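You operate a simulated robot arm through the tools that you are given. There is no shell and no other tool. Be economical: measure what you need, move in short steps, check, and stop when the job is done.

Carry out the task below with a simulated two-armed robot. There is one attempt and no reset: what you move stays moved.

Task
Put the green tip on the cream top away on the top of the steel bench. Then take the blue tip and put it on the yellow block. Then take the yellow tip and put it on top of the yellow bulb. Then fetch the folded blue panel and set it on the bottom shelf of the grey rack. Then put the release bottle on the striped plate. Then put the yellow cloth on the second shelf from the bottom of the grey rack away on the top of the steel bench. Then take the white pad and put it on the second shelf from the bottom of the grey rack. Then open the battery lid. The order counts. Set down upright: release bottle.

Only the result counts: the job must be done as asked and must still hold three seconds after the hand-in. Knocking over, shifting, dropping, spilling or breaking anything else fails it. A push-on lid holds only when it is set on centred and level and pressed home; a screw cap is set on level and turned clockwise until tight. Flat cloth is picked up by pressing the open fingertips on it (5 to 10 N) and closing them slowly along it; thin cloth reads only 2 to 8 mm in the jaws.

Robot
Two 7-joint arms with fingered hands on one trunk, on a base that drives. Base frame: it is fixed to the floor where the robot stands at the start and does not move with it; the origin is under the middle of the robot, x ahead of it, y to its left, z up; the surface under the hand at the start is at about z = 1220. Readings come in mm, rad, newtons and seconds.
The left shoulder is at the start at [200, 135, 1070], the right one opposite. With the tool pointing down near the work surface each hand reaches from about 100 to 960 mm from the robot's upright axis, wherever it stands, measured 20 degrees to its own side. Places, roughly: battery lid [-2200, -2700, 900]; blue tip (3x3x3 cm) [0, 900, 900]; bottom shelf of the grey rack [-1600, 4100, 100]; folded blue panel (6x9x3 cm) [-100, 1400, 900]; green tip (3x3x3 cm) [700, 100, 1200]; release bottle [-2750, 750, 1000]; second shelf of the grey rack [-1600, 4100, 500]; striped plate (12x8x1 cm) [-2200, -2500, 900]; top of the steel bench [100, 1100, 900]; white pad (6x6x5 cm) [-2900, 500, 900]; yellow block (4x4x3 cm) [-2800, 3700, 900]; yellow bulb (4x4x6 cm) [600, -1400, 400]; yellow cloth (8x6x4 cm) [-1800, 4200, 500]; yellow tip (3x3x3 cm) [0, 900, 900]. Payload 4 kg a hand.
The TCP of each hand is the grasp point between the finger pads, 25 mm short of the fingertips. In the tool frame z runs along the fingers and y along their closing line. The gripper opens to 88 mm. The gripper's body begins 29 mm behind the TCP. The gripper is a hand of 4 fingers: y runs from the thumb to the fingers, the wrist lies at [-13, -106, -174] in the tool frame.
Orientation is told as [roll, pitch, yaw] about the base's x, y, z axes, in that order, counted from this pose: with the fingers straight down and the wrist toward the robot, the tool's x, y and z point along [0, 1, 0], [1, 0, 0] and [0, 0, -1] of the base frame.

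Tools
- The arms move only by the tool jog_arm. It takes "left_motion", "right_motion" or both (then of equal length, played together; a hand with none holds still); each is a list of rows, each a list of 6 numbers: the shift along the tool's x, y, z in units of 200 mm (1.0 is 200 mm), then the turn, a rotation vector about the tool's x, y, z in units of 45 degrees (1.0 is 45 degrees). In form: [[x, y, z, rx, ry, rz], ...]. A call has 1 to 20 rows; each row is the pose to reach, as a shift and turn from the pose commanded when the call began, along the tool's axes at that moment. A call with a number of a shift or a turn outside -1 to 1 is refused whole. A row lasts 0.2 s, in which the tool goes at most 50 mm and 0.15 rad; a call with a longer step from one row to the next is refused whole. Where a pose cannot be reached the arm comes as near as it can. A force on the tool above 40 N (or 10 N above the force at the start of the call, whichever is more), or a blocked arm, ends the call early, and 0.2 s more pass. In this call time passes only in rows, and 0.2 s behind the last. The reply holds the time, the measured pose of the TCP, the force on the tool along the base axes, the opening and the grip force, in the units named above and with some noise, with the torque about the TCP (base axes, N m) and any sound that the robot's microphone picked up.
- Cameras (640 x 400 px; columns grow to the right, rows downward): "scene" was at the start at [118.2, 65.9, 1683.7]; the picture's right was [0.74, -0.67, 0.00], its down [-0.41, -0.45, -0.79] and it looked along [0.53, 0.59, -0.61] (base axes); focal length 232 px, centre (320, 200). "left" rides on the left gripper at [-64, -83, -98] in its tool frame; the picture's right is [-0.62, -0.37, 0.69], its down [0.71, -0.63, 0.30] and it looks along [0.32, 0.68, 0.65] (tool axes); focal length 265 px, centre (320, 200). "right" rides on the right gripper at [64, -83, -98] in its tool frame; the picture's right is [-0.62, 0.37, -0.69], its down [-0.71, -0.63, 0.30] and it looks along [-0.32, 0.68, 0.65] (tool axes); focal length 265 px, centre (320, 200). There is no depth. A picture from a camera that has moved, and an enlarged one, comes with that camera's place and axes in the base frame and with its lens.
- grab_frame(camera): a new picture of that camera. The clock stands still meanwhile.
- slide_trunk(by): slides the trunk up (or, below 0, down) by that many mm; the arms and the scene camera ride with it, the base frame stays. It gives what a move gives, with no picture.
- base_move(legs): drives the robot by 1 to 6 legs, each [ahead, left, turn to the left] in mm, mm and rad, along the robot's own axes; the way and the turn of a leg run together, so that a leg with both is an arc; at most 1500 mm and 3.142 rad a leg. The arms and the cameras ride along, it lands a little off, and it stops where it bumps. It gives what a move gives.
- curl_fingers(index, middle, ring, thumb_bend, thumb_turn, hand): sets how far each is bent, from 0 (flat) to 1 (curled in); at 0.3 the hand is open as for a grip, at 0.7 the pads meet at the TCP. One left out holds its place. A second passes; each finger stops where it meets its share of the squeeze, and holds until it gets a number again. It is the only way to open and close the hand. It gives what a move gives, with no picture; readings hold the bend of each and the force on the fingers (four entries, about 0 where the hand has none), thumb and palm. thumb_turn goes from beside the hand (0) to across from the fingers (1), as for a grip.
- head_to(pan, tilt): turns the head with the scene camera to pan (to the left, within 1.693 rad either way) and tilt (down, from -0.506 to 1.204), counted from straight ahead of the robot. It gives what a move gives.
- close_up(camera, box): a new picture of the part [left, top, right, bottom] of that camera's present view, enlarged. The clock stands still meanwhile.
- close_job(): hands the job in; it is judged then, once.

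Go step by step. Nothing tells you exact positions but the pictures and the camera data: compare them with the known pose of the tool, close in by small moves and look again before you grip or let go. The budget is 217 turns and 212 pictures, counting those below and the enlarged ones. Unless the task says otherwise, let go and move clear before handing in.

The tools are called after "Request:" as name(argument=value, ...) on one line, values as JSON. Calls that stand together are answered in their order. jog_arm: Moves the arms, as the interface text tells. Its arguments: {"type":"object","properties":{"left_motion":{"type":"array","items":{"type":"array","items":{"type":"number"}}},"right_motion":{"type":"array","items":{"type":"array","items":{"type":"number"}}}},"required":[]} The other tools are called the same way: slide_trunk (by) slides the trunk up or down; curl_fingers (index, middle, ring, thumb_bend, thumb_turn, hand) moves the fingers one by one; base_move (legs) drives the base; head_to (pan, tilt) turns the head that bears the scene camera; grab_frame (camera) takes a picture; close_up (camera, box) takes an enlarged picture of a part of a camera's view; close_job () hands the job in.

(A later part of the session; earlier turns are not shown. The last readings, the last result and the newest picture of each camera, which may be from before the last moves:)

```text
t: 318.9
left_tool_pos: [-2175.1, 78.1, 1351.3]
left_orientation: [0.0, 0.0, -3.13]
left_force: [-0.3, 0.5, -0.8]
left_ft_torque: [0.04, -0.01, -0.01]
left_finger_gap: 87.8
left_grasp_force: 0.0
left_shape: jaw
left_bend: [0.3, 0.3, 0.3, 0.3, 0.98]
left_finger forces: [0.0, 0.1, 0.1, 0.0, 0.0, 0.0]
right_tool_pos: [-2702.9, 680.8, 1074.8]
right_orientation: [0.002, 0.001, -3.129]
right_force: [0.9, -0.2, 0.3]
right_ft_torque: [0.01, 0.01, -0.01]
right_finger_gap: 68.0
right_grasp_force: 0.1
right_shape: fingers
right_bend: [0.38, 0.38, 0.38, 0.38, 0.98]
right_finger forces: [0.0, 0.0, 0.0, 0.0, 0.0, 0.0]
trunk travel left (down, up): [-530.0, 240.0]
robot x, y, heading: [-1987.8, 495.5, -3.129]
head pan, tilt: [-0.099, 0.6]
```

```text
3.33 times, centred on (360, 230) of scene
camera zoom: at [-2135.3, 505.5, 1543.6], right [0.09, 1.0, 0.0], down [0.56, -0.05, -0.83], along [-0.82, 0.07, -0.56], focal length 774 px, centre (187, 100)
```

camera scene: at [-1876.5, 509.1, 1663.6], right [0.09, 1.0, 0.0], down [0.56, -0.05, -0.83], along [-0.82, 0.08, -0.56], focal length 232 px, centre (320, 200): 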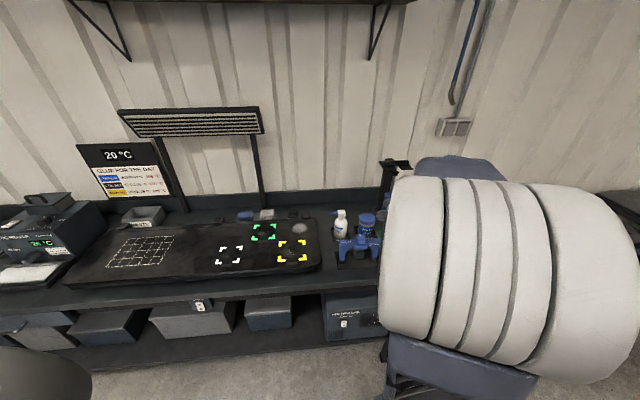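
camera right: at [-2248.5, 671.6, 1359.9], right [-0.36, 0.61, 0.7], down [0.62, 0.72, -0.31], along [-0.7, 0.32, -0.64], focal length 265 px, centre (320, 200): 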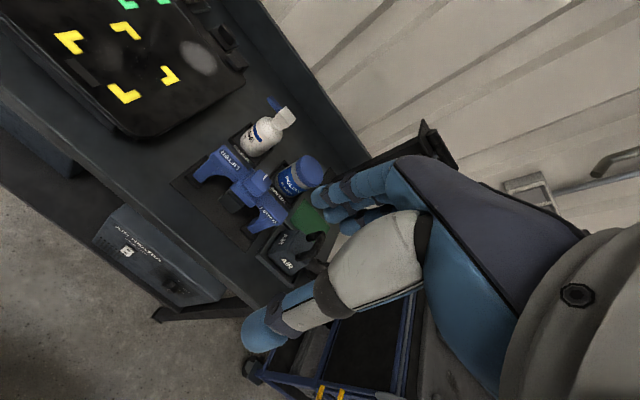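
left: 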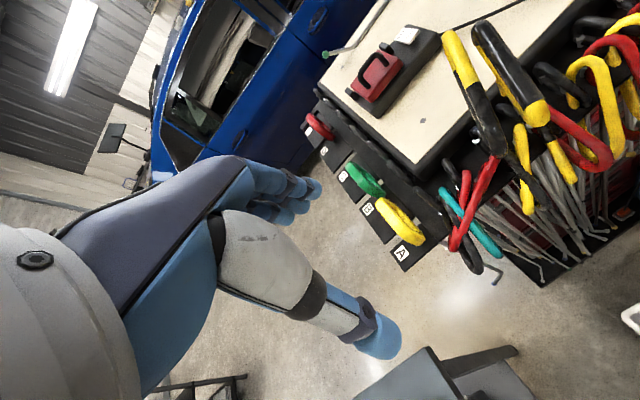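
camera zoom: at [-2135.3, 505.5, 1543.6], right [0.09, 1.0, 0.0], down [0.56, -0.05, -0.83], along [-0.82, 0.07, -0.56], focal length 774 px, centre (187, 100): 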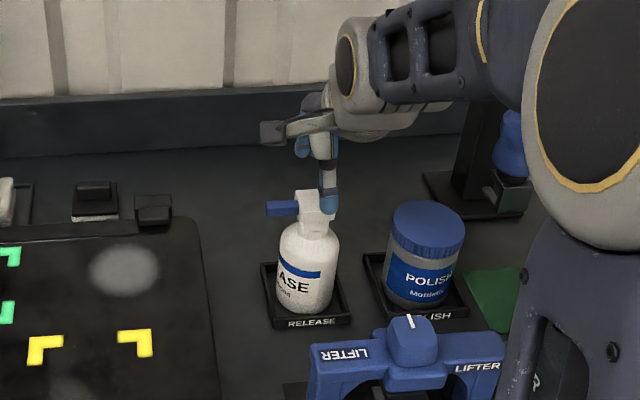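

The hand is well aligned over the pump head. Descending to z≈1011 and closing.

Request:
jog_arm(right_motion=[[0, 0, 0.12, 0, 0, 0], [0, 0, 0.24, 0, 0, 0], [0, 0, 0.31, 0, 0, 0]])

Request:
curl_fingers(hand="right", index=0.68, middle=0.68, ring=0.68, thumb_bend=0.68)

Request:
close_up(camera="right", box=[200, 150, 400, 330])

```text
t: 319.7
left_tool_pos: [-2176.0, 79.4, 1352.3]
left_orientation: [0.0, 0.001, -3.129]
left_force: [-0.1, 0.0, -1.1]
left_ft_torque: [0.01, 0.0, -0.01]
left_finger_gap: 88.0
left_grasp_force: 0.0
left_shape: jaw
left_bend: [0.3, 0.3, 0.3, 0.3, 0.98]
left_finger forces: [0.0, 0.1, 0.0, 0.0, 0.0, 0.0]
right_tool_pos: [-2701.6, 681.9, 1014.2]
right_orientation: [0.003, -0.002, -3.131]
right_force: [0.8, -0.1, -0.4]
right_ft_torque: [0.0, 0.01, -0.02]
right_finger_gap: 68.1
right_grasp_force: 0.1
right_shape: fingers
right_bend: [0.38, 0.38, 0.38, 0.38, 0.98]
right_finger forces: [0.0, 0.0, 0.1, 0.0, 0.1, 0.2]
trunk travel left (down, up): [-530.0, 240.0]
robot x, y, heading: [-1987.8, 499.0, -3.13]
head pan, tilt: [-0.099, 0.6]
```

```text
t: 320.7
left_tool_pos: [-2175.8, 78.9, 1351.3]
left_orientation: [0.0, -0.001, -3.129]
left_force: [1.1, -0.3, 1.2]
left_ft_torque: [-0.01, 0.04, -0.02]
left_finger_gap: 87.7
left_grasp_force: 0.1
left_shape: jaw
left_bend: [0.3, 0.3, 0.3, 0.3, 0.98]
left_finger forces: [0.1, 0.0, 0.0, 0.0, 0.1, 0.1]
right_tool_pos: [-2702.3, 683.6, 1014.8]
right_orientation: [0.001, 0.001, -3.131]
right_force: [-0.3, 0.3, 0.4]
right_ft_torque: [0.02, 0.03, 0.02]
right_finger_gap: 23.0
right_grasp_force: 8.6
right_shape: fingers
right_bend: [0.59, 0.63, 0.68, 0.59, 1.0]
right_finger forces: [5.0, 3.8, 0.0, 0.1, 8.8, 0.0]
trunk travel left (down, up): [-530.0, 240.0]
robot x, y, heading: [-1984.2, 495.8, -3.131]
head pan, tilt: [-0.099, 0.6]
```

```text
2.22 times, centred on (300, 240) of right
camera zoom: at [-2617.4, 619.9, 1112.5], right [-0.38, 0.62, 0.69], down [0.62, 0.72, -0.31], along [-0.69, 0.32, -0.65], focal length 590 px, centre (364, 111)
```

zoom: 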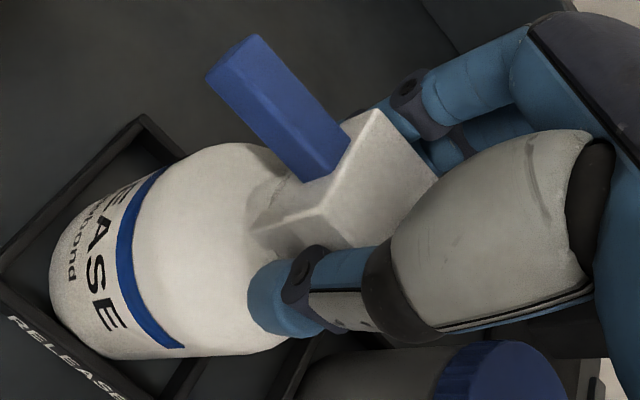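

Good hold on the pump head. I'll tighten and lift.

Request:
curl_fingers(hand="right", index=0.85, middle=0.85, thumb_bend=0.85)

Request:
jog_arm(right_motion=[[0, 0, -0.05, 0, 0, 0], [0, 0, -0.15, 0, 0, 0], [0, 0, -0.3, 0, 0, 0], [0, 0, -0.45, 0, 0, 0]])

Request:
close_up(camera="scene", box=[300, 130, 420, 250])

```text
t: 321.7
left_tool_pos: [-2176.2, 79.1, 1351.8]
left_orientation: [0.0, 0.002, -3.131]
left_force: [0.0, 0.1, -0.6]
left_ft_torque: [0.01, -0.04, -0.03]
left_finger_gap: 87.7
left_grasp_force: 0.0
left_shape: jaw
left_bend: [0.3, 0.3, 0.3, 0.3, 0.98]
left_finger forces: [0.0, 0.1, 0.1, 0.0, 0.0, 0.0]
right_tool_pos: [-2702.9, 683.0, 1014.5]
right_orientation: [0.003, 0.0, -3.13]
right_force: [-2.9, -0.1, 0.1]
right_ft_torque: [0.04, 0.38, 0.0]
right_finger_gap: 22.6
right_grasp_force: 18.8
right_shape: fingers
right_bend: [0.71, 0.64, 0.68, 0.59, 1.0]
right_finger forces: [9.9, 10.5, 0.0, 0.0, 17.5, 0.0]
trunk travel left (down, up): [-530.0, 240.0]
robot x, y, heading: [-1986.3, 494.4, -3.126]
head pan, tilt: [-0.099, 0.6]
```

```text
t: 322.7
left_tool_pos: [-2176.5, 79.6, 1351.4]
left_orientation: [0.001, -0.001, -3.129]
left_force: [-0.4, -0.7, -0.7]
left_ft_torque: [0.01, -0.01, -0.01]
left_finger_gap: 87.9
left_grasp_force: 0.1
left_shape: jaw
left_bend: [0.3, 0.3, 0.3, 0.3, 0.98]
left_finger forces: [0.0, 0.0, 0.0, 0.0, 0.1, 0.0]
right_tool_pos: [-2700.6, 682.9, 1107.5]
right_orientation: [0.002, -0.001, -3.133]
right_force: [-0.8, 0.4, -2.4]
right_ft_torque: [0.02, 0.01, -0.01]
right_finger_gap: 18.7
right_grasp_force: 17.9
right_shape: fingers
right_bend: [0.72, 0.74, 0.68, 0.58, 1.0]
right_finger forces: [13.6, 7.2, 0.0, 0.0, 15.5, 0.1]
trunk travel left (down, up): [-530.0, 240.0]
robot x, y, heading: [-1987.3, 492.4, -3.131]
head pan, tilt: [-0.099, 0.6]
```

```text
3.33 times, centred on (360, 190) of scene
camera zoom: at [-2135.7, 505.7, 1543.5], right [0.09, 1.0, 0.0], down [0.56, -0.05, -0.82], along [-0.82, 0.07, -0.57], focal length 774 px, centre (187, 233)
```

zoom: 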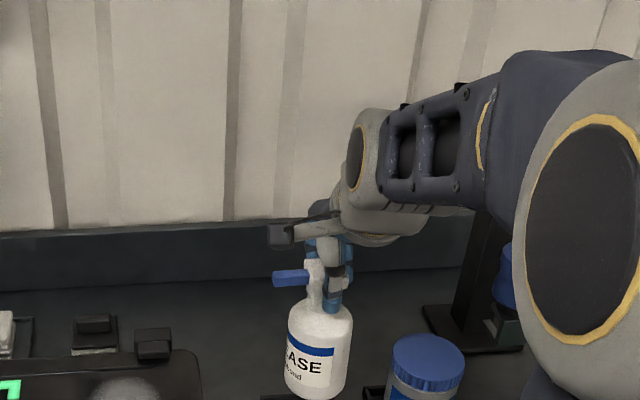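

The bottle is held upright. I'll raise, back away from the bench, and drive south along the room to the striped plate's bench.

Request:
slide_trunk(by=150)

Request:
base_move(legs=[[-480, 0, 0], [0, 1050, 0], [0, 1050, 0], [0, 950, 0]])

Request:
head_to(pan=-0.05, tilt=0.7)

Request:
grab_frame(camera="scene")

```text
t: 324.5
left_tool_pos: [-2175.5, 80.1, 1500.5]
left_orientation: [0.0, -0.001, -3.129]
left_force: [0.0, 0.1, -0.7]
left_ft_torque: [0.02, 0.02, -0.04]
left_finger_gap: 88.0
left_grasp_force: 0.2
left_shape: jaw
left_bend: [0.3, 0.3, 0.3, 0.3, 0.98]
left_finger forces: [0.1, 0.0, 0.0, 0.1, 0.0, 0.1]
right_tool_pos: [-2700.6, 682.9, 1255.5]
right_orientation: [0.003, 0.001, -3.129]
right_force: [0.2, 0.8, -2.6]
right_ft_torque: [0.0, 0.03, -0.02]
right_finger_gap: 18.7
right_grasp_force: 18.0
right_shape: fingers
right_bend: [0.72, 0.74, 0.68, 0.58, 1.0]
right_finger forces: [13.4, 7.3, 0.1, 0.0, 15.6, 0.1]
trunk travel left (down, up): [-680.0, 90.0]
robot x, y, heading: [-1987.1, 498.3, -3.129]
head pan, tilt: [-0.099, 0.6]
```

```text
t: 342.1
left_tool_pos: [-1556.2, -2971.1, 1501.8]
left_orientation: [0.0, 0.0, -3.09]
left_force: [0.4, 0.9, 0.2]
left_ft_torque: [0.01, -0.03, 0.01]
left_finger_gap: 87.7
left_grasp_force: 0.0
left_shape: jaw
left_bend: [0.3, 0.3, 0.3, 0.3, 0.98]
left_finger forces: [0.0, 0.0, 0.1, 0.1, 0.0, 0.0]
right_tool_pos: [-2103.8, -2386.7, 1254.6]
right_orientation: [0.002, 0.0, -3.093]
right_force: [0.6, -1.8, -2.3]
right_ft_torque: [-0.01, 0.05, 0.0]
right_finger_gap: 18.6
right_grasp_force: 17.8
right_shape: fingers
right_bend: [0.72, 0.74, 0.68, 0.58, 1.0]
right_finger forces: [13.2, 7.4, 0.1, 0.0, 15.5, 0.0]
trunk travel left (down, up): [-680.0, 90.0]
robot x, y, heading: [-1382.8, -2544.4, -3.096]
head pan, tilt: [-0.099, 0.6]
```

```text
t: 342.8
left_tool_pos: [-1557.0, -2970.6, 1500.5]
left_orientation: [0.001, 0.0, -3.089]
left_force: [-0.4, 0.4, 0.4]
left_ft_torque: [0.01, 0.01, -0.03]
left_finger_gap: 87.8
left_grasp_force: 0.1
left_shape: jaw
left_bend: [0.3, 0.3, 0.3, 0.3, 0.98]
left_finger forces: [0.0, 0.1, 0.0, 0.0, 0.0, 0.0]
right_tool_pos: [-2103.8, -2387.3, 1254.0]
right_orientation: [0.002, 0.0, -3.093]
right_force: [0.0, 0.9, -3.0]
right_ft_torque: [-0.01, 0.03, -0.01]
right_finger_gap: 18.7
right_grasp_force: 18.2
right_shape: fingers
right_bend: [0.72, 0.74, 0.68, 0.58, 1.0]
right_finger forces: [13.3, 7.4, 0.0, 0.0, 15.5, 0.0]
trunk travel left (down, up): [-680.0, 90.0]
robot x, y, heading: [-1383.8, -2546.5, -3.09]
head pan, tilt: [-0.051, 0.7]
```

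```text
85 pictures are left
camera scene: at [-1528.8, -2548.1, 1685.0], right [0.0, 1.0, 0.0], down [0.64, 0.0, -0.77], along [-0.77, 0.0, -0.64], focal length 232 px, centre (320, 200)
```

scene: 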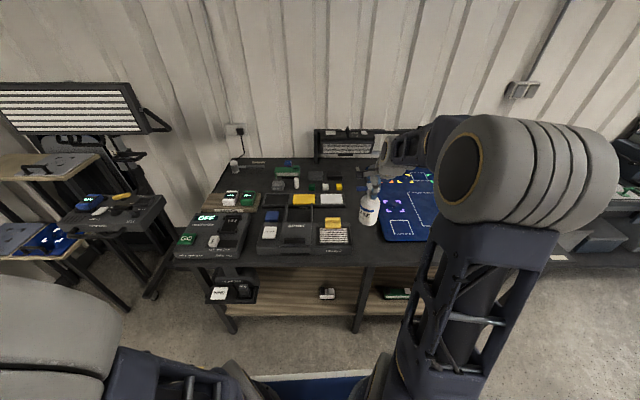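

Request:
close_up(camera="scene", box=[170, 150, 390, 310])

```text
2.50 times, centred on (280, 230) of scene
camera zoom: at [-1528.8, -2548.1, 1685.0], right [0.0, 1.0, 0.0], down [0.64, 0.0, -0.77], along [-0.77, 0.0, -0.64], focal length 581 px, centre (420, 125)
```

zoom: 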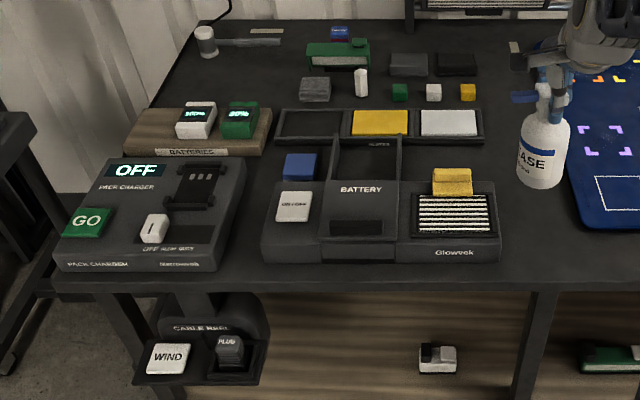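

The striped plate is on the grey device near [-2174, -2493], just behind it a yellow block; the battery lid is left of it. I'll shift the base so the bottle hangs over the plate, then lower the trunk.

Request:
base_move(legs=[[80, 115, -0.05]])

Request:
slide_trunk(by=-100)

Request:
close_up(camera="right", box=[100, 130, 360, 340])

Request:
close_up(camera="scene", box=[260, 140, 440, 290])

```text
t: 344.1
left_tool_pos: [-1656.8, -3080.7, 1500.9]
left_orientation: [0.0, -0.002, 3.138]
left_force: [-0.2, -0.5, -0.3]
left_ft_torque: [0.0, -0.01, 0.0]
left_finger_gap: 87.8
left_grasp_force: 0.0
left_shape: jaw
left_bend: [0.3, 0.3, 0.3, 0.3, 0.98]
left_finger forces: [0.1, 0.0, 0.1, 0.0, 0.1, 0.1]
right_tool_pos: [-2169.7, -2467.8, 1255.9]
right_orientation: [0.001, -0.001, 3.137]
right_force: [-0.3, 0.0, -2.0]
right_ft_torque: [0.01, 0.01, 0.0]
right_finger_gap: 18.3
right_grasp_force: 18.2
right_shape: fingers
right_bend: [0.72, 0.74, 0.68, 0.58, 1.0]
right_finger forces: [13.2, 7.4, 0.0, 0.0, 15.5, 0.0]
trunk travel left (down, up): [-680.0, 90.0]
robot x, y, heading: [-1461.8, -2665.6, 3.143]
head pan, tilt: [-0.051, 0.7]
```

```text
t: 345.4
left_tool_pos: [-1656.9, -3080.4, 1401.4]
left_orientation: [0.001, 0.001, 3.137]
left_force: [0.8, -0.7, -0.3]
left_ft_torque: [-0.01, 0.01, 0.01]
left_finger_gap: 87.7
left_grasp_force: 0.0
left_shape: jaw
left_bend: [0.3, 0.3, 0.3, 0.3, 0.98]
left_finger forces: [0.1, 0.0, 0.0, 0.0, 0.0, 0.0]
right_tool_pos: [-2170.5, -2467.5, 1155.3]
right_orientation: [0.002, 0.001, 3.138]
right_force: [0.8, -0.6, -2.9]
right_ft_torque: [-0.03, 0.01, -0.02]
right_finger_gap: 17.9
right_grasp_force: 17.8
right_shape: fingers
right_bend: [0.72, 0.74, 0.68, 0.58, 1.0]
right_finger forces: [13.3, 7.3, 0.0, 0.0, 15.6, 0.0]
trunk travel left (down, up): [-580.0, 190.0]
robot x, y, heading: [-1457.7, -2662.0, 3.134]
head pan, tilt: [-0.051, 0.7]
```

```text
1.90 times, centred on (230, 235) of right
camera zoom: at [-2087.0, -2532.1, 1253.6], right [-0.36, 0.62, 0.69], down [0.63, 0.71, -0.31], along [-0.68, 0.33, -0.65], focal length 506 px, centre (491, 133)
```

zoom: 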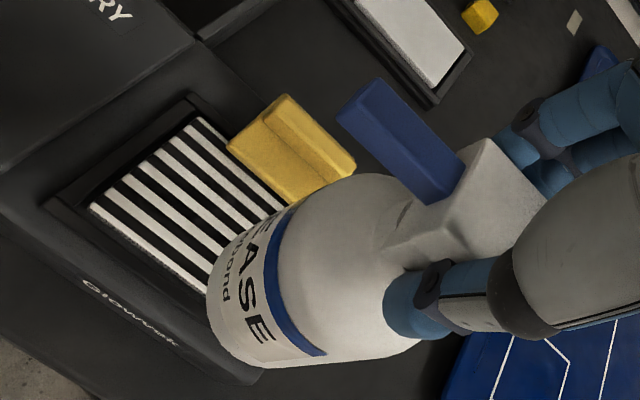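

```text
2.67 times, centred on (350, 215) of scene
camera zoom: at [-1605.3, -2659.3, 1585.0], right [0.05, 1.0, 0.0], down [0.64, -0.03, -0.76], along [-0.76, 0.04, -0.64], focal length 619 px, centre (240, 160)
```

zoom: 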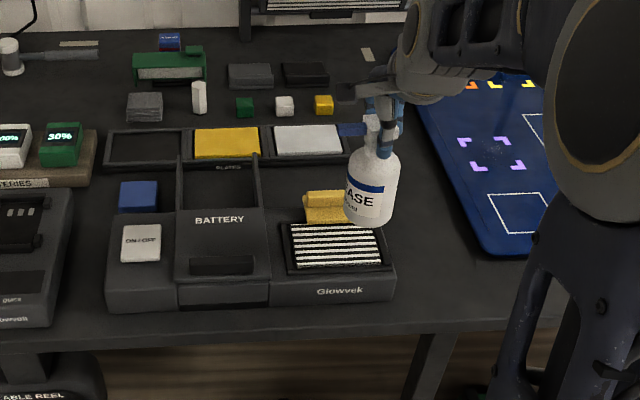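

The plate centre is about [-2210, -2486] at z≈905. The bottle has swung about 15° in the grip (base toward me), so I'll pitch the hand to bring it vertical and check.

Request:
jog_arm(right_motion=[[0, 0, 0, -0.12, 0, 0], [0, 0, 0, -0.24, 0, 0], [0, 0, 0, -0.34, 0, 0]])

Request:
close_up(camera="right", box=[100, 130, 400, 340])

Request:
close_up(camera="scene", box=[300, 150, 420, 270])

```text
t: 346.2
left_tool_pos: [-1654.9, -3080.2, 1400.8]
left_orientation: [0.0, 0.0, 3.139]
left_force: [0.3, 0.6, -0.4]
left_ft_torque: [0.01, 0.01, -0.01]
left_finger_gap: 87.8
left_grasp_force: 0.1
left_shape: jaw
left_bend: [0.3, 0.3, 0.3, 0.3, 0.98]
left_finger forces: [0.2, 0.1, 0.0, 0.1, 0.0, 0.1]
right_tool_pos: [-2170.8, -2467.8, 1155.3]
right_orientation: [0.001, -0.27, 3.137]
right_force: [0.3, -0.4, -2.9]
right_ft_torque: [-0.01, -0.06, 0.04]
right_finger_gap: 18.4
right_grasp_force: 16.9
right_shape: fingers
right_bend: [0.72, 0.74, 0.68, 0.58, 1.0]
right_finger forces: [11.8, 7.5, 0.0, 0.1, 15.7, 0.1]
trunk travel left (down, up): [-580.0, 190.0]
robot x, y, heading: [-1455.7, -2661.6, 3.139]
head pan, tilt: [-0.051, 0.7]
```

```text
1.90 times, centred on (250, 235) of right
camera zoom: at [-2064.2, -2532.5, 1227.8], right [-0.17, 0.62, 0.76], down [0.53, 0.71, -0.46], along [-0.83, 0.33, -0.45], focal length 506 px, centre (453, 133)
```

zoom: 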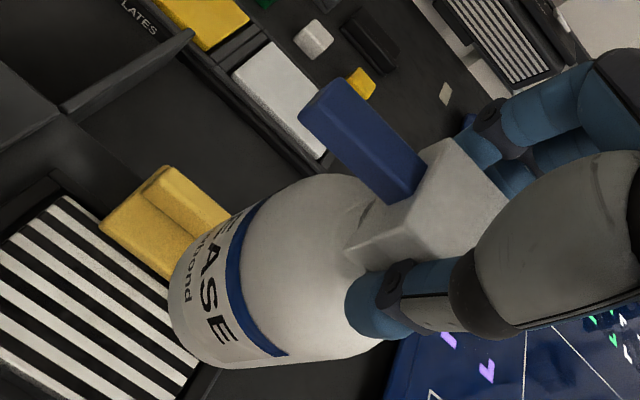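

```text
3.33 times, centred on (360, 210) of scene
camera zoom: at [-1605.3, -2659.4, 1585.0], right [0.05, 1.0, 0.0], down [0.64, -0.03, -0.76], along [-0.76, 0.04, -0.64], focal length 774 px, centre (187, 167)
```

zoom: 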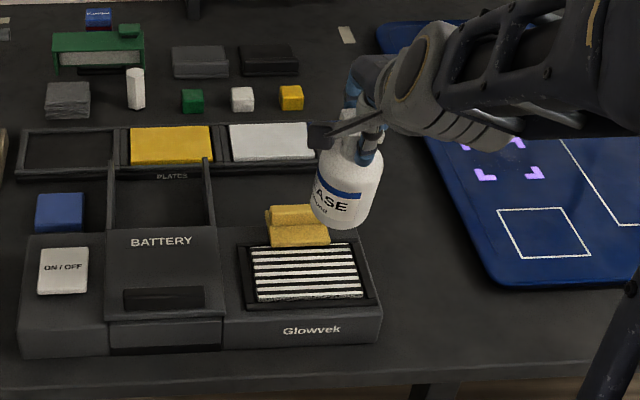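

Now it looks vertical. I'll move it over the plate centre and down to about 25 mm above the plate.

Request:
jog_arm(right_motion=[[0.06, 0.16, 0.04, 0, 0, 0], [0.06, 0.11, 0.22, 0, 0, 0], [0.06, 0.06, 0.4, 0, 0, 0], [0.06, 0.025, 0.55, 0, 0, 0]])

Request:
close_up(camera="right", box=[100, 130, 400, 340])

Request:
close_up(camera="scene", box=[300, 160, 400, 260])

```text
t: 347.2
left_tool_pos: [-1656.2, -3081.2, 1402.2]
left_orientation: [0.0, 0.001, 3.139]
left_force: [-0.1, -0.9, 0.2]
left_ft_torque: [0.02, -0.01, -0.01]
left_finger_gap: 87.9
left_grasp_force: 0.1
left_shape: jaw
left_bend: [0.3, 0.3, 0.3, 0.3, 0.98]
left_finger forces: [0.0, 0.1, 0.1, 0.0, 0.0, 0.0]
right_tool_pos: [-2207.3, -2481.2, 1055.2]
right_orientation: [-0.003, -0.285, 3.14]
right_force: [-4.7, -1.7, 28.2]
right_ft_torque: [-0.16, 0.85, 0.0]
right_finger_gap: 18.7
right_grasp_force: 34.3
right_shape: fingers
right_bend: [0.73, 0.74, 0.68, 0.59, 1.0]
right_finger forces: [45.1, 7.8, 0.0, 0.1, 14.3, 0.0]
trunk travel left (down, up): [-580.0, 190.0]
robot x, y, heading: [-1459.9, -2668.0, 3.138]
head pan, tilt: [-0.051, 0.7]
```

```text
1.90 times, centred on (250, 235) of right
camera zoom: at [-2100.2, -2546.5, 1124.3], right [-0.16, 0.62, 0.77], down [0.52, 0.71, -0.47], along [-0.84, 0.33, -0.43], focal length 506 px, centre (453, 133)
```

zoom: 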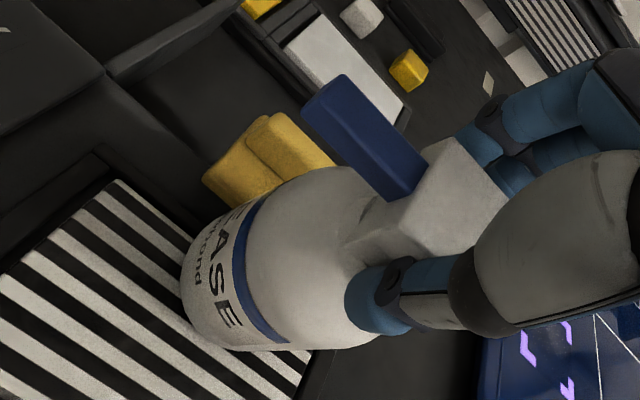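

```text
4.00 times, centred on (350, 210) of scene
camera zoom: at [-1604.8, -2659.6, 1585.8], right [0.05, 1.0, 0.0], down [0.64, -0.03, -0.77], along [-0.76, 0.04, -0.64], focal length 929 px, centre (200, 160)
```

zoom: 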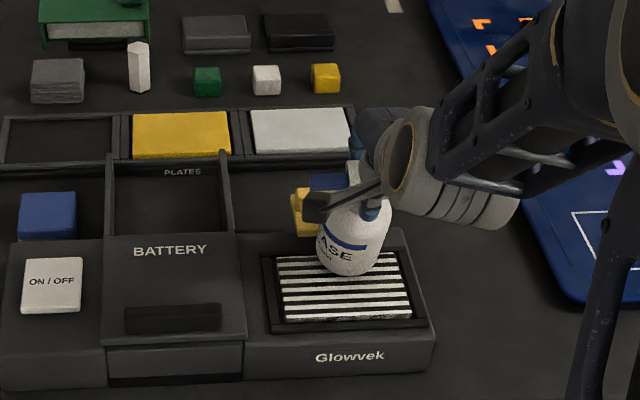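

The bottle is already touching — the plate is higher (≈938) and I'm near its back edge. I'll lift 15 mm, move 27 mm toward me, and recheck.

Request:
jog_arm(right_motion=[[0, 0.02, -0.072, 0, 0, 0], [0.02, -0.05, -0.09, 0, 0, 0], [0.04, -0.11, -0.108, 0, 0, 0]])

Request:
close_up(camera="scene", box=[300, 160, 400, 260])

Request:
close_up(camera="right", box=[100, 130, 400, 340])

```text
t: 348.0
left_tool_pos: [-1656.4, -3079.7, 1401.7]
left_orientation: [0.0, 0.001, 3.138]
left_force: [0.5, -0.3, 0.3]
left_ft_torque: [0.02, -0.02, 0.0]
left_finger_gap: 87.5
left_grasp_force: 0.0
left_shape: jaw
left_bend: [0.3, 0.3, 0.3, 0.3, 0.98]
left_finger forces: [0.0, 0.0, 0.1, 0.0, 0.1, 0.1]
right_tool_pos: [-2177.1, -2488.5, 1064.6]
right_orientation: [0.001, -0.265, 3.137]
right_force: [-0.7, -0.6, -1.1]
right_ft_torque: [-0.01, -0.02, -0.01]
right_finger_gap: 18.3
right_grasp_force: 18.5
right_shape: fingers
right_bend: [0.72, 0.74, 0.68, 0.59, 1.0]
right_finger forces: [11.7, 8.5, 0.1, 0.1, 16.9, 0.0]
trunk travel left (down, up): [-580.0, 190.0]
robot x, y, heading: [-1456.1, -2667.2, 3.136]
head pan, tilt: [-0.051, 0.7]
```

```text
4.00 times, centred on (350, 210) of scene
camera zoom: at [-1605.4, -2659.2, 1584.9], right [0.05, 1.0, 0.0], down [0.64, -0.03, -0.76], along [-0.76, 0.04, -0.64], focal length 929 px, centre (200, 160)
```

zoom: 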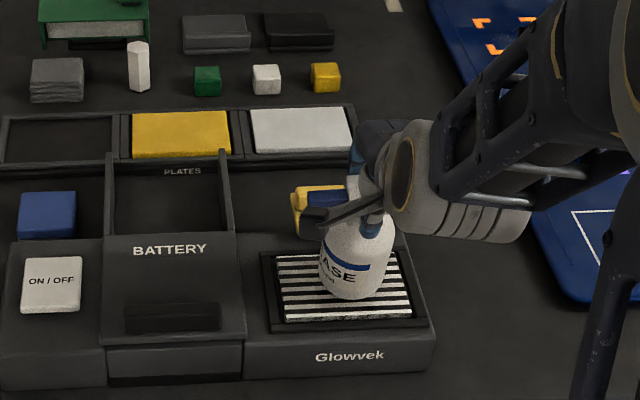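

```text
1.90 times, centred on (250, 235) of right
camera zoom: at [-2069.8, -2553.5, 1137.3], right [-0.17, 0.62, 0.76], down [0.53, 0.71, -0.46], along [-0.83, 0.33, -0.45], focal length 506 px, centre (453, 133)
```

zoom: 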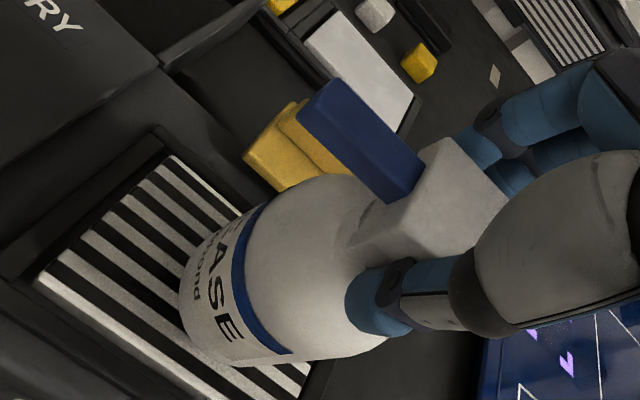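

The bottle is over the plate's middle, about 10 mm up. Fine-adjusting and lowering gently.

Request:
jog_arm(right_motion=[[0.03, 0.025, 0.02, 0, 0, 0], [0.03, 0.021, 0.037, 0, 0, 0]])

Request:
jog_arm(right_motion=[[0, -0.003, 0.01, 0, 0, 0], [0, -0.006, 0.02, 0, 0, 0]])

Request:
close_up(camera="scene", box=[300, 160, 400, 260])

```text
t: 348.6
left_tool_pos: [-1655.6, -3080.5, 1402.1]
left_orientation: [0.001, -0.001, 3.138]
left_force: [0.8, 0.0, 0.7]
left_ft_torque: [-0.01, 0.03, 0.01]
left_finger_gap: 87.7
left_grasp_force: 0.1
left_shape: jaw
left_bend: [0.3, 0.3, 0.3, 0.3, 0.98]
left_finger forces: [0.1, 0.1, 0.0, 0.1, 0.1, 0.1]
right_tool_pos: [-2183.2, -2495.8, 1058.2]
right_orientation: [0.002, -0.267, 3.136]
right_force: [0.9, 0.1, -2.0]
right_ft_torque: [-0.02, -0.05, 0.02]
right_finger_gap: 18.2
right_grasp_force: 18.5
right_shape: fingers
right_bend: [0.72, 0.74, 0.68, 0.59, 1.0]
right_finger forces: [11.7, 8.5, 0.0, 0.0, 16.9, 0.0]
trunk travel left (down, up): [-580.0, 190.0]
robot x, y, heading: [-1460.3, -2666.1, 3.137]
head pan, tilt: [-0.051, 0.7]
```

```text
t: 349.2
left_tool_pos: [-1656.7, -3080.1, 1401.6]
left_orientation: [0.0, -0.001, 3.138]
left_force: [-0.8, 0.7, -0.8]
left_ft_torque: [0.0, -0.02, -0.03]
left_finger_gap: 87.7
left_grasp_force: 0.1
left_shape: jaw
left_bend: [0.3, 0.3, 0.3, 0.3, 0.98]
left_finger forces: [0.0, 0.0, 0.0, 0.1, 0.0, 0.0]
right_tool_pos: [-2183.7, -2493.9, 1056.2]
right_orientation: [0.002, -0.267, 3.136]
right_force: [0.9, 0.4, -2.5]
right_ft_torque: [0.04, -0.04, 0.0]
right_finger_gap: 18.1
right_grasp_force: 18.6
right_shape: fingers
right_bend: [0.72, 0.74, 0.68, 0.59, 1.0]
right_finger forces: [11.7, 8.6, 0.0, 0.1, 16.8, 0.1]
trunk travel left (down, up): [-580.0, 190.0]
robot x, y, heading: [-1460.4, -2664.7, 3.138]
head pan, tilt: [-0.051, 0.7]
```

```text
4.00 times, centred on (350, 210) of scene
camera zoom: at [-1605.2, -2659.3, 1585.0], right [0.05, 1.0, 0.0], down [0.64, -0.03, -0.76], along [-0.76, 0.04, -0.64], focal length 929 px, centre (200, 160)
```

zoom: 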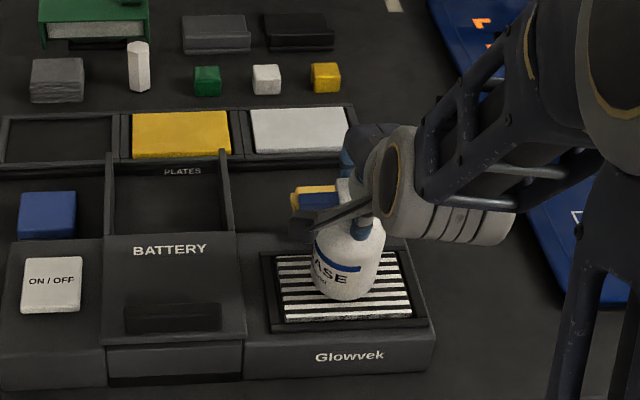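

Request:
jog_arm(right_motion=[[0, -0.006, 0.02, 0, 0, 0], [0, -0.011, 0.04, 0, 0, 0]])

Request:
jog_arm(right_motion=[[0, -0.006, 0.02, 0, 0, 0], [0, -0.011, 0.04, 0, 0, 0]])

Request:
close_up(camera="scene", box=[300, 160, 400, 260])

```text
t: 349.8
left_tool_pos: [-1655.0, -3080.6, 1402.3]
left_orientation: [0.001, 0.0, 3.139]
left_force: [-0.4, 0.1, -0.1]
left_ft_torque: [0.01, 0.0, 0.0]
left_finger_gap: 87.7
left_grasp_force: 0.0
left_shape: jaw
left_bend: [0.3, 0.3, 0.3, 0.3, 0.98]
left_finger forces: [0.0, 0.1, 0.1, 0.0, 0.0, 0.1]
right_tool_pos: [-2185.7, -2494.0, 1052.8]
right_orientation: [0.001, -0.282, 3.138]
right_force: [-0.8, 1.2, 33.5]
right_ft_torque: [-0.14, 0.12, 0.0]
right_finger_gap: 18.3
right_grasp_force: 31.2
right_shape: fingers
right_bend: [0.73, 0.74, 0.68, 0.59, 1.0]
right_finger forces: [37.4, 8.8, 0.0, 0.0, 16.5, 0.0]
trunk travel left (down, up): [-580.0, 190.0]
robot x, y, heading: [-1462.4, -2663.5, 3.139]
head pan, tilt: [-0.051, 0.7]
```

```text
t: 350.1
left_tool_pos: [-1655.7, -3080.3, 1400.0]
left_orientation: [0.0, 0.0, 3.139]
left_force: [1.1, 0.0, 0.1]
left_ft_torque: [-0.06, 0.01, 0.04]
left_finger_gap: 87.8
left_grasp_force: 0.0
left_shape: jaw
left_bend: [0.3, 0.3, 0.3, 0.3, 0.98]
left_finger forces: [0.0, 0.1, 0.0, 0.0, 0.1, 0.1]
right_tool_pos: [-2187.9, -2494.0, 1052.6]
right_orientation: [0.0, -0.29, 3.138]
right_force: [1.8, 0.3, 11.9]
right_ft_torque: [-0.08, -0.28, 0.0]
right_finger_gap: 18.4
right_grasp_force: 23.3
right_shape: fingers
right_bend: [0.73, 0.74, 0.68, 0.59, 1.0]
right_finger forces: [21.0, 8.1, 0.0, 0.0, 17.1, 0.0]
trunk travel left (down, up): [-580.0, 190.0]
robot x, y, heading: [-1463.6, -2662.9, 3.137]
head pan, tilt: [-0.051, 0.7]
stopped in row 1 (right hand): the force on the tool passed its limit at 46 N (the readings are from after the stop); the commanded pose is now the measured one
```

```text
4.00 times, centred on (350, 210) of scene
camera zoom: at [-1604.5, -2659.4, 1584.7], right [0.05, 1.0, 0.0], down [0.64, -0.03, -0.77], along [-0.76, 0.04, -0.64], focal length 929 px, centre (200, 160)
```

zoom: 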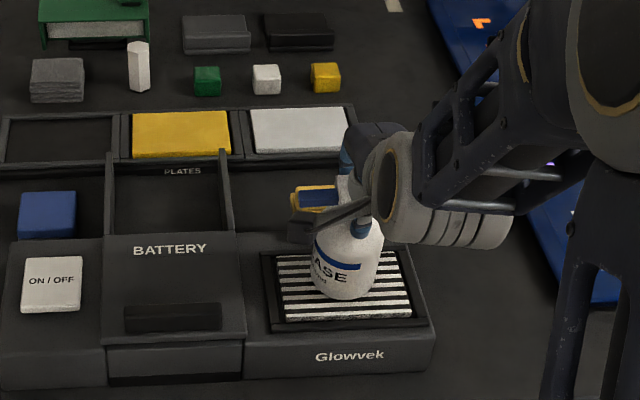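

Firm contact on the plate. I'll open slightly to let the bottle settle, and look.

Request:
curl_fingers(hand="right", index=0.58, middle=0.58, ring=0.58, thumb_bend=0.53)

Request:
close_up(camera="scene", box=[300, 160, 400, 260])

Request:
close_up(camera="right", box=[100, 130, 400, 340])

```text
t: 351.1
left_tool_pos: [-1655.0, -3081.3, 1400.9]
left_orientation: [0.0, 0.001, 3.137]
left_force: [0.1, -0.6, 0.1]
left_ft_torque: [0.03, 0.0, 0.0]
left_finger_gap: 87.7
left_grasp_force: 0.1
left_shape: jaw
left_bend: [0.3, 0.3, 0.3, 0.3, 0.98]
left_finger forces: [0.1, 0.1, 0.1, 0.0, 0.0, 0.1]
right_tool_pos: [-2187.6, -2494.1, 1052.0]
right_orientation: [0.0, -0.287, 3.138]
right_force: [-0.2, 0.2, 12.2]
right_ft_torque: [0.09, 0.09, -0.02]
right_finger_gap: 33.6
right_grasp_force: 11.8
right_shape: fingers
right_bend: [0.54, 0.61, 0.57, 0.53, 1.0]
right_finger forces: [3.1, 20.0, 0.0, 0.0, 0.1, 0.1]
trunk travel left (down, up): [-580.0, 190.0]
robot x, y, heading: [-1462.9, -2662.4, 3.137]
head pan, tilt: [-0.051, 0.7]
```

```text
4.00 times, centred on (350, 210) of scene
camera zoom: at [-1604.8, -2659.4, 1585.1], right [0.05, 1.0, 0.0], down [0.64, -0.03, -0.77], along [-0.76, 0.04, -0.64], focal length 929 px, centre (200, 160)
```

zoom: 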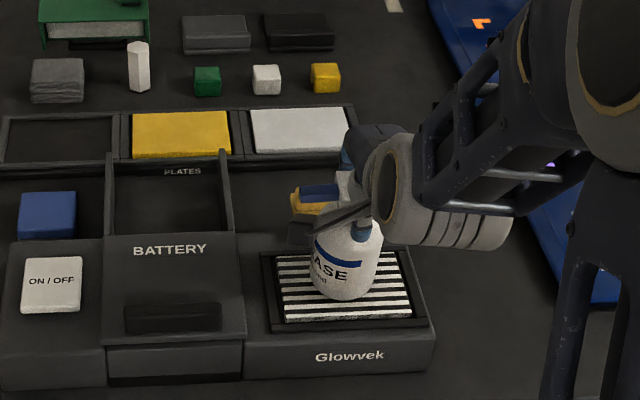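

```text
1.90 times, centred on (250, 235) of right
camera zoom: at [-2079.1, -2559.0, 1122.5], right [-0.15, 0.62, 0.77], down [0.52, 0.71, -0.47], along [-0.84, 0.33, -0.43], focal length 506 px, centre (453, 133)
```

zoom: 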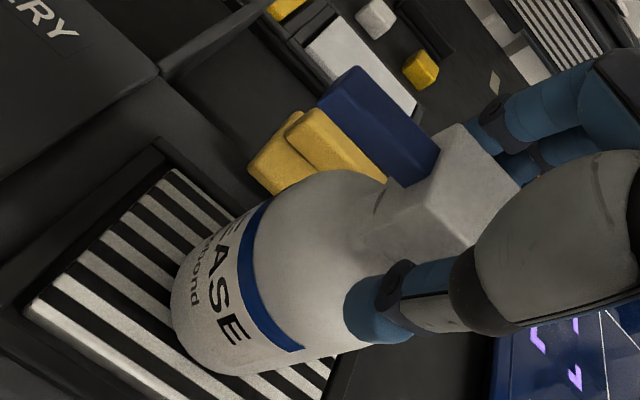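

The bottle stands on its own; one fingertip rests on its shoulder. I'll rise a little, then open wider.

Request:
jog_arm(right_motion=[[0, 0.006, -0.02, 0, 0, 0], [0, 0.011, -0.039, 0, 0, 0]])

Request:
curl_fingers(hand="right", index=0.42, middle=0.42, ring=0.42, thumb_bend=0.4)

Request:
close_up(camera="right", box=[100, 130, 400, 340])

```text
t: 351.8
left_tool_pos: [-1655.8, -3081.2, 1401.4]
left_orientation: [0.0, 0.0, 3.138]
left_force: [-0.5, -0.2, -0.1]
left_ft_torque: [-0.03, 0.0, 0.01]
left_finger_gap: 88.0
left_grasp_force: 0.0
left_shape: jaw
left_bend: [0.3, 0.3, 0.3, 0.3, 0.98]
left_finger forces: [0.0, 0.0, 0.0, 0.0, 0.1, 0.0]
right_tool_pos: [-2186.1, -2494.2, 1058.7]
right_orientation: [0.001, -0.281, 3.135]
right_force: [0.0, 0.1, 0.0]
right_ft_torque: [0.0, 0.04, 0.02]
right_finger_gap: 31.1
right_grasp_force: 0.2
right_shape: fingers
right_bend: [0.57, 0.57, 0.57, 0.53, 1.0]
right_finger forces: [0.2, 0.1, 0.1, 0.1, 0.0, 0.0]
trunk travel left (down, up): [-580.0, 190.0]
robot x, y, heading: [-1458.7, -2664.4, 3.137]
head pan, tilt: [-0.051, 0.7]
```

```text
t: 352.8
left_tool_pos: [-1655.3, -3081.5, 1401.6]
left_orientation: [-0.001, 0.001, 3.138]
left_force: [0.2, -0.4, 0.9]
left_ft_torque: [-0.01, -0.01, 0.03]
left_finger_gap: 87.6
left_grasp_force: 0.1
left_shape: jaw
left_bend: [0.3, 0.3, 0.3, 0.3, 0.98]
left_finger forces: [0.0, 0.0, 0.0, 0.1, 0.0, 0.1]
right_tool_pos: [-2186.3, -2494.0, 1059.6]
right_orientation: [-0.001, -0.286, 3.136]
right_force: [0.4, 0.8, 0.2]
right_ft_torque: [0.0, -0.01, -0.01]
right_finger_gap: 61.0
right_grasp_force: 0.3
right_shape: fingers
right_bend: [0.42, 0.42, 0.42, 0.4, 0.99]
right_finger forces: [0.3, 0.0, 0.0, 0.0, 0.0, 0.0]
trunk travel left (down, up): [-580.0, 190.0]
robot x, y, heading: [-1458.9, -2667.6, 3.14]
head pan, tilt: [-0.051, 0.7]
```

```text
1.90 times, centred on (250, 235) of right
camera zoom: at [-2078.4, -2559.1, 1130.2], right [-0.16, 0.62, 0.77], down [0.52, 0.71, -0.47], along [-0.84, 0.33, -0.44], focal length 506 px, centre (453, 133)
```

zoom: 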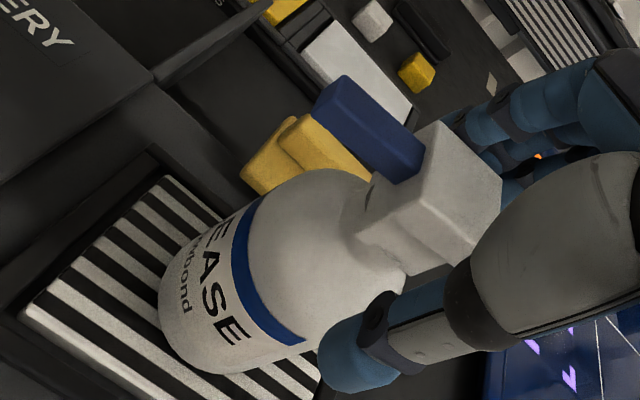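

Standing freely upright. I'll withdraw along the finger direction, then straighten the hand.

Request:
jog_arm(right_motion=[[0, 0, -0.1, 0, 0, 0], [0, 0, -0.25, 0, 0, 0], [0, 0, -0.4, 0, 0, 0], [0, 0, -0.6, 0, 0, 0]])

Request:
jog_arm(right_motion=[[0, -0.05, -0.1, 0.12, 0, 0], [0, -0.1, -0.2, 0.24, 0, 0], [0, -0.15, -0.3, 0.36, 0, 0]])

Request:
close_up(camera="scene", box=[240, 130, 420, 270])

```text
t: 353.8
left_tool_pos: [-1655.6, -3078.9, 1401.7]
left_orientation: [0.0, 0.0, 3.139]
left_force: [0.0, 0.9, -0.3]
left_ft_torque: [-0.02, 0.02, 0.05]
left_finger_gap: 87.7
left_grasp_force: 0.1
left_shape: jaw
left_bend: [0.3, 0.3, 0.3, 0.3, 0.98]
left_finger forces: [0.1, 0.0, 0.1, 0.0, 0.0, 0.1]
right_tool_pos: [-2151.4, -2496.4, 1173.5]
right_orientation: [-0.001, -0.283, 3.136]
right_force: [-0.4, 0.2, 0.8]
right_ft_torque: [0.04, -0.02, 0.01]
right_finger_gap: 61.1
right_grasp_force: 0.1
right_shape: fingers
right_bend: [0.42, 0.42, 0.42, 0.4, 0.99]
right_finger forces: [0.1, 0.0, 0.0, 0.0, 0.0, 0.1]
trunk travel left (down, up): [-580.0, 190.0]
robot x, y, heading: [-1463.2, -2667.9, 3.143]
head pan, tilt: [-0.051, 0.7]
```

```text
t: 354.6
left_tool_pos: [-1656.3, -3080.2, 1400.9]
left_orientation: [-0.001, -0.001, 3.138]
left_force: [0.1, 0.9, -0.3]
left_ft_torque: [-0.02, 0.02, -0.01]
left_finger_gap: 88.0
left_grasp_force: 0.1
left_shape: jaw
left_bend: [0.3, 0.3, 0.3, 0.3, 0.98]
left_finger forces: [0.0, 0.1, 0.0, 0.1, 0.0, 0.0]
right_tool_pos: [-2106.4, -2495.4, 1221.8]
right_orientation: [0.001, 0.0, 3.137]
right_force: [0.4, 0.7, 0.5]
right_ft_torque: [0.01, 0.02, 0.03]
right_finger_gap: 61.1
right_grasp_force: 0.0
right_shape: fingers
right_bend: [0.42, 0.42, 0.42, 0.4, 0.99]
right_finger forces: [0.1, 0.0, 0.1, 0.0, 0.0, 0.1]
trunk travel left (down, up): [-580.0, 190.0]
robot x, y, heading: [-1460.3, -2665.1, 3.142]
head pan, tilt: [-0.051, 0.7]
```

```text
2.86 times, centred on (330, 200) of scene
camera zoom: at [-1605.2, -2659.3, 1585.0], right [0.05, 1.0, 0.0], down [0.64, -0.03, -0.76], along [-0.76, 0.04, -0.64], focal length 664 px, centre (291, 200)
```

zoom: 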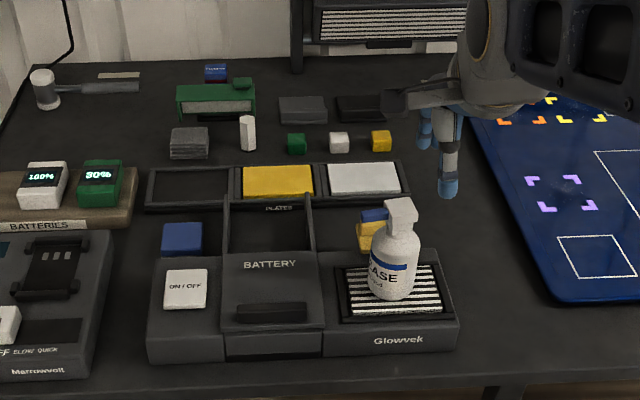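

The release bottle stands upright on the striped plate. Next the yellow cloth: driving north to the grey rack.

Request:
base_move(legs=[[-100, 0, 0], [0, 0, -1.571], [1380, 100, 0], [1380, 100, 0], [1380, 60, 0]])

Request:
base_move(legs=[[1300, 0, 0]])

Request:
head_to(pan=0.1, tilt=0.6)

Request:
grab_frame(camera="scene")

```text
t: 378.8
left_tool_pos: [-1907.6, 1623.2, 1401.2]
left_orientation: [-0.001, 0.001, 1.55]
left_force: [0.7, 0.4, 0.0]
left_ft_torque: [0.02, 0.0, -0.01]
left_finger_gap: 87.9
left_grasp_force: 0.0
left_shape: jaw
left_bend: [0.3, 0.3, 0.3, 0.3, 0.98]
left_finger forces: [0.0, 0.1, 0.0, 0.1, 0.0, 0.0]
right_tool_pos: [-1313.2, 2062.0, 1222.7]
right_orientation: [0.0, 0.0, 1.546]
right_force: [0.4, -0.5, 0.0]
right_ft_torque: [-0.02, -0.02, -0.01]
right_finger_gap: 60.8
right_grasp_force: 0.1
right_shape: fingers
right_bend: [0.42, 0.42, 0.42, 0.4, 0.99]
right_finger forces: [0.0, 0.0, 0.0, 0.0, 0.1, 0.0]
trunk travel left (down, up): [-580.0, 190.0]
robot x, y, heading: [-1499.3, 1419.2, 1.55]
head pan, tilt: [-0.051, 0.7]
```

```text
t: 385.5
left_tool_pos: [-1909.2, 2946.3, 1401.4]
left_orientation: [0.001, -0.001, 1.583]
left_force: [-1.0, -0.3, -0.5]
left_ft_torque: [0.01, 0.01, 0.01]
left_finger_gap: 88.0
left_grasp_force: 0.1
left_shape: jaw
left_bend: [0.3, 0.3, 0.3, 0.3, 0.98]
left_finger forces: [0.0, 0.0, 0.0, 0.1, 0.0, 0.0]
right_tool_pos: [-1330.4, 3405.9, 1222.0]
right_orientation: [0.0, -0.001, 1.584]
right_force: [1.6, -0.5, 0.4]
right_ft_torque: [-0.02, -0.02, -0.01]
right_finger_gap: 61.4
right_grasp_force: 0.0
right_shape: fingers
right_bend: [0.42, 0.42, 0.42, 0.4, 0.99]
right_finger forces: [0.1, 0.0, 0.0, 0.0, 0.0, 0.1]
trunk travel left (down, up): [-580.0, 190.0]
robot x, y, heading: [-1490.2, 2755.1, 1.586]
head pan, tilt: [-0.051, 0.7]
```

```text
t: 386.2
left_tool_pos: [-1908.3, 2945.4, 1401.8]
left_orientation: [-0.002, 0.0, 1.582]
left_force: [0.5, -0.3, 0.2]
left_ft_torque: [-0.03, 0.0, 0.01]
left_finger_gap: 87.8
left_grasp_force: 0.1
left_shape: jaw
left_bend: [0.3, 0.3, 0.3, 0.3, 0.98]
left_finger forces: [0.0, 0.0, 0.0, 0.0, 0.0, 0.0]
right_tool_pos: [-1329.1, 3406.1, 1222.4]
right_orientation: [0.001, -0.002, 1.58]
right_force: [0.0, -0.1, -0.1]
right_ft_torque: [-0.04, 0.01, 0.01]
right_finger_gap: 61.1
right_grasp_force: 0.0
right_shape: fingers
right_bend: [0.42, 0.42, 0.42, 0.4, 0.99]
right_finger forces: [0.1, 0.1, 0.0, 0.0, 0.0, 0.1]
trunk travel left (down, up): [-580.0, 190.0]
robot x, y, heading: [-1488.1, 2755.2, 1.587]
head pan, tilt: [0.099, 0.6]
```

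```text
69 pictures are left
camera scene: at [-1502.0, 2907.5, 1593.6], right [0.99, 0.11, 0.0], down [0.06, -0.56, -0.82], along [-0.09, 0.82, -0.57], focal length 232 px, centre (320, 200)
```

scene: 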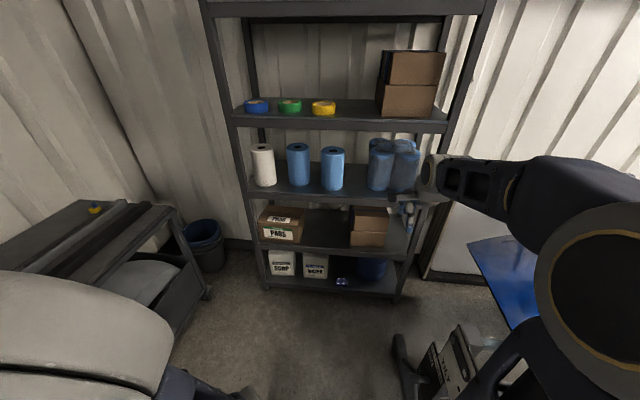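

The cloth must be behind the PADS box's right end. I'll move closer, a bit to the right, and lower the camera to look behind it.

Request:
slide_trunk(by=-400)

Request:
base_move(legs=[[350, -60, -0.016]])

Request:
head_to(pan=0.3, tilt=0.6)

Request:
grab_frame(camera="scene")

```text
t: 390.0
left_tool_pos: [-1909.6, 2946.7, 1001.3]
left_orientation: [0.001, 0.002, 1.584]
left_force: [0.6, 0.2, 0.1]
left_ft_torque: [-0.01, 0.01, 0.04]
left_finger_gap: 87.7
left_grasp_force: 0.1
left_shape: jaw
left_bend: [0.3, 0.3, 0.3, 0.3, 0.98]
left_finger forces: [0.1, 0.0, 0.0, 0.0, 0.0, 0.0]
right_tool_pos: [-1330.7, 3406.1, 822.1]
right_orientation: [0.0, -0.001, 1.58]
right_force: [0.6, -0.3, -0.9]
right_ft_torque: [0.0, 0.01, 0.0]
right_finger_gap: 61.3
right_grasp_force: 0.2
right_shape: fingers
right_bend: [0.42, 0.42, 0.42, 0.4, 0.99]
right_finger forces: [0.0, 0.0, 0.1, 0.1, 0.1, 0.1]
trunk travel left (down, up): [-180.0, 590.0]
robot x, y, heading: [-1491.6, 2758.9, 1.587]
head pan, tilt: [0.099, 0.6]
```

```text
t: 391.6
left_tool_pos: [-1894.7, 3110.6, 1000.4]
left_orientation: [0.0, 0.002, 1.569]
left_force: [-0.5, 0.1, -0.4]
left_ft_torque: [0.03, 0.01, 0.01]
left_finger_gap: 88.0
left_grasp_force: 0.0
left_shape: jaw
left_bend: [0.3, 0.3, 0.3, 0.3, 0.98]
left_finger forces: [0.0, 0.0, 0.0, 0.0, 0.1, 0.0]
right_tool_pos: [-1309.3, 3561.8, 822.6]
right_orientation: [-0.001, -0.002, 1.567]
right_force: [-0.8, 0.2, -0.2]
right_ft_torque: [0.03, -0.01, 0.01]
right_finger_gap: 61.4
right_grasp_force: 0.0
right_shape: fingers
right_bend: [0.42, 0.42, 0.42, 0.4, 0.99]
right_finger forces: [0.0, 0.1, 0.0, 0.0, 0.0, 0.1]
trunk travel left (down, up): [-180.0, 590.0]
robot x, y, heading: [-1479.6, 2916.8, 1.567]
head pan, tilt: [0.099, 0.6]
stopped in leg 1: the robot was blocked; the commanded pose is now the measured one
```

```text
t: 392.3
left_tool_pos: [-1894.8, 3108.6, 1000.7]
left_orientation: [-0.002, 0.0, 1.57]
left_force: [-0.2, -0.8, 0.4]
left_ft_torque: [-0.02, 0.02, -0.03]
left_finger_gap: 87.8
left_grasp_force: 0.0
left_shape: jaw
left_bend: [0.3, 0.3, 0.3, 0.3, 0.98]
left_finger forces: [0.0, 0.1, 0.1, 0.0, 0.0, 0.0]
right_tool_pos: [-1310.1, 3562.1, 822.3]
right_orientation: [-0.002, -0.003, 1.567]
right_force: [0.0, 0.1, -0.2]
right_ft_torque: [0.0, -0.01, 0.01]
right_finger_gap: 61.1
right_grasp_force: 0.0
right_shape: fingers
right_bend: [0.42, 0.42, 0.42, 0.4, 0.99]
right_finger forces: [0.0, 0.0, 0.0, 0.0, 0.1, 0.0]
trunk travel left (down, up): [-180.0, 590.0]
robot x, y, heading: [-1479.0, 2915.7, 1.571]
head pan, tilt: [0.3, 0.6]
```

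```text
68 pictures are left
camera scene: at [-1505.6, 3060.9, 1193.5], right [0.96, 0.29, 0.0], down [0.17, -0.54, -0.82], along [-0.24, 0.79, -0.57], focal length 232 px, centre (320, 200)
```

scene: 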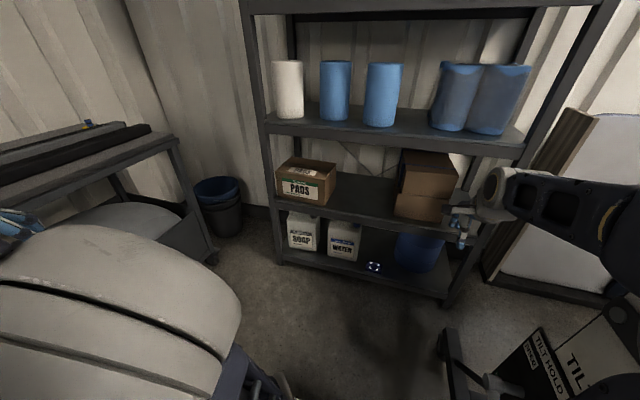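

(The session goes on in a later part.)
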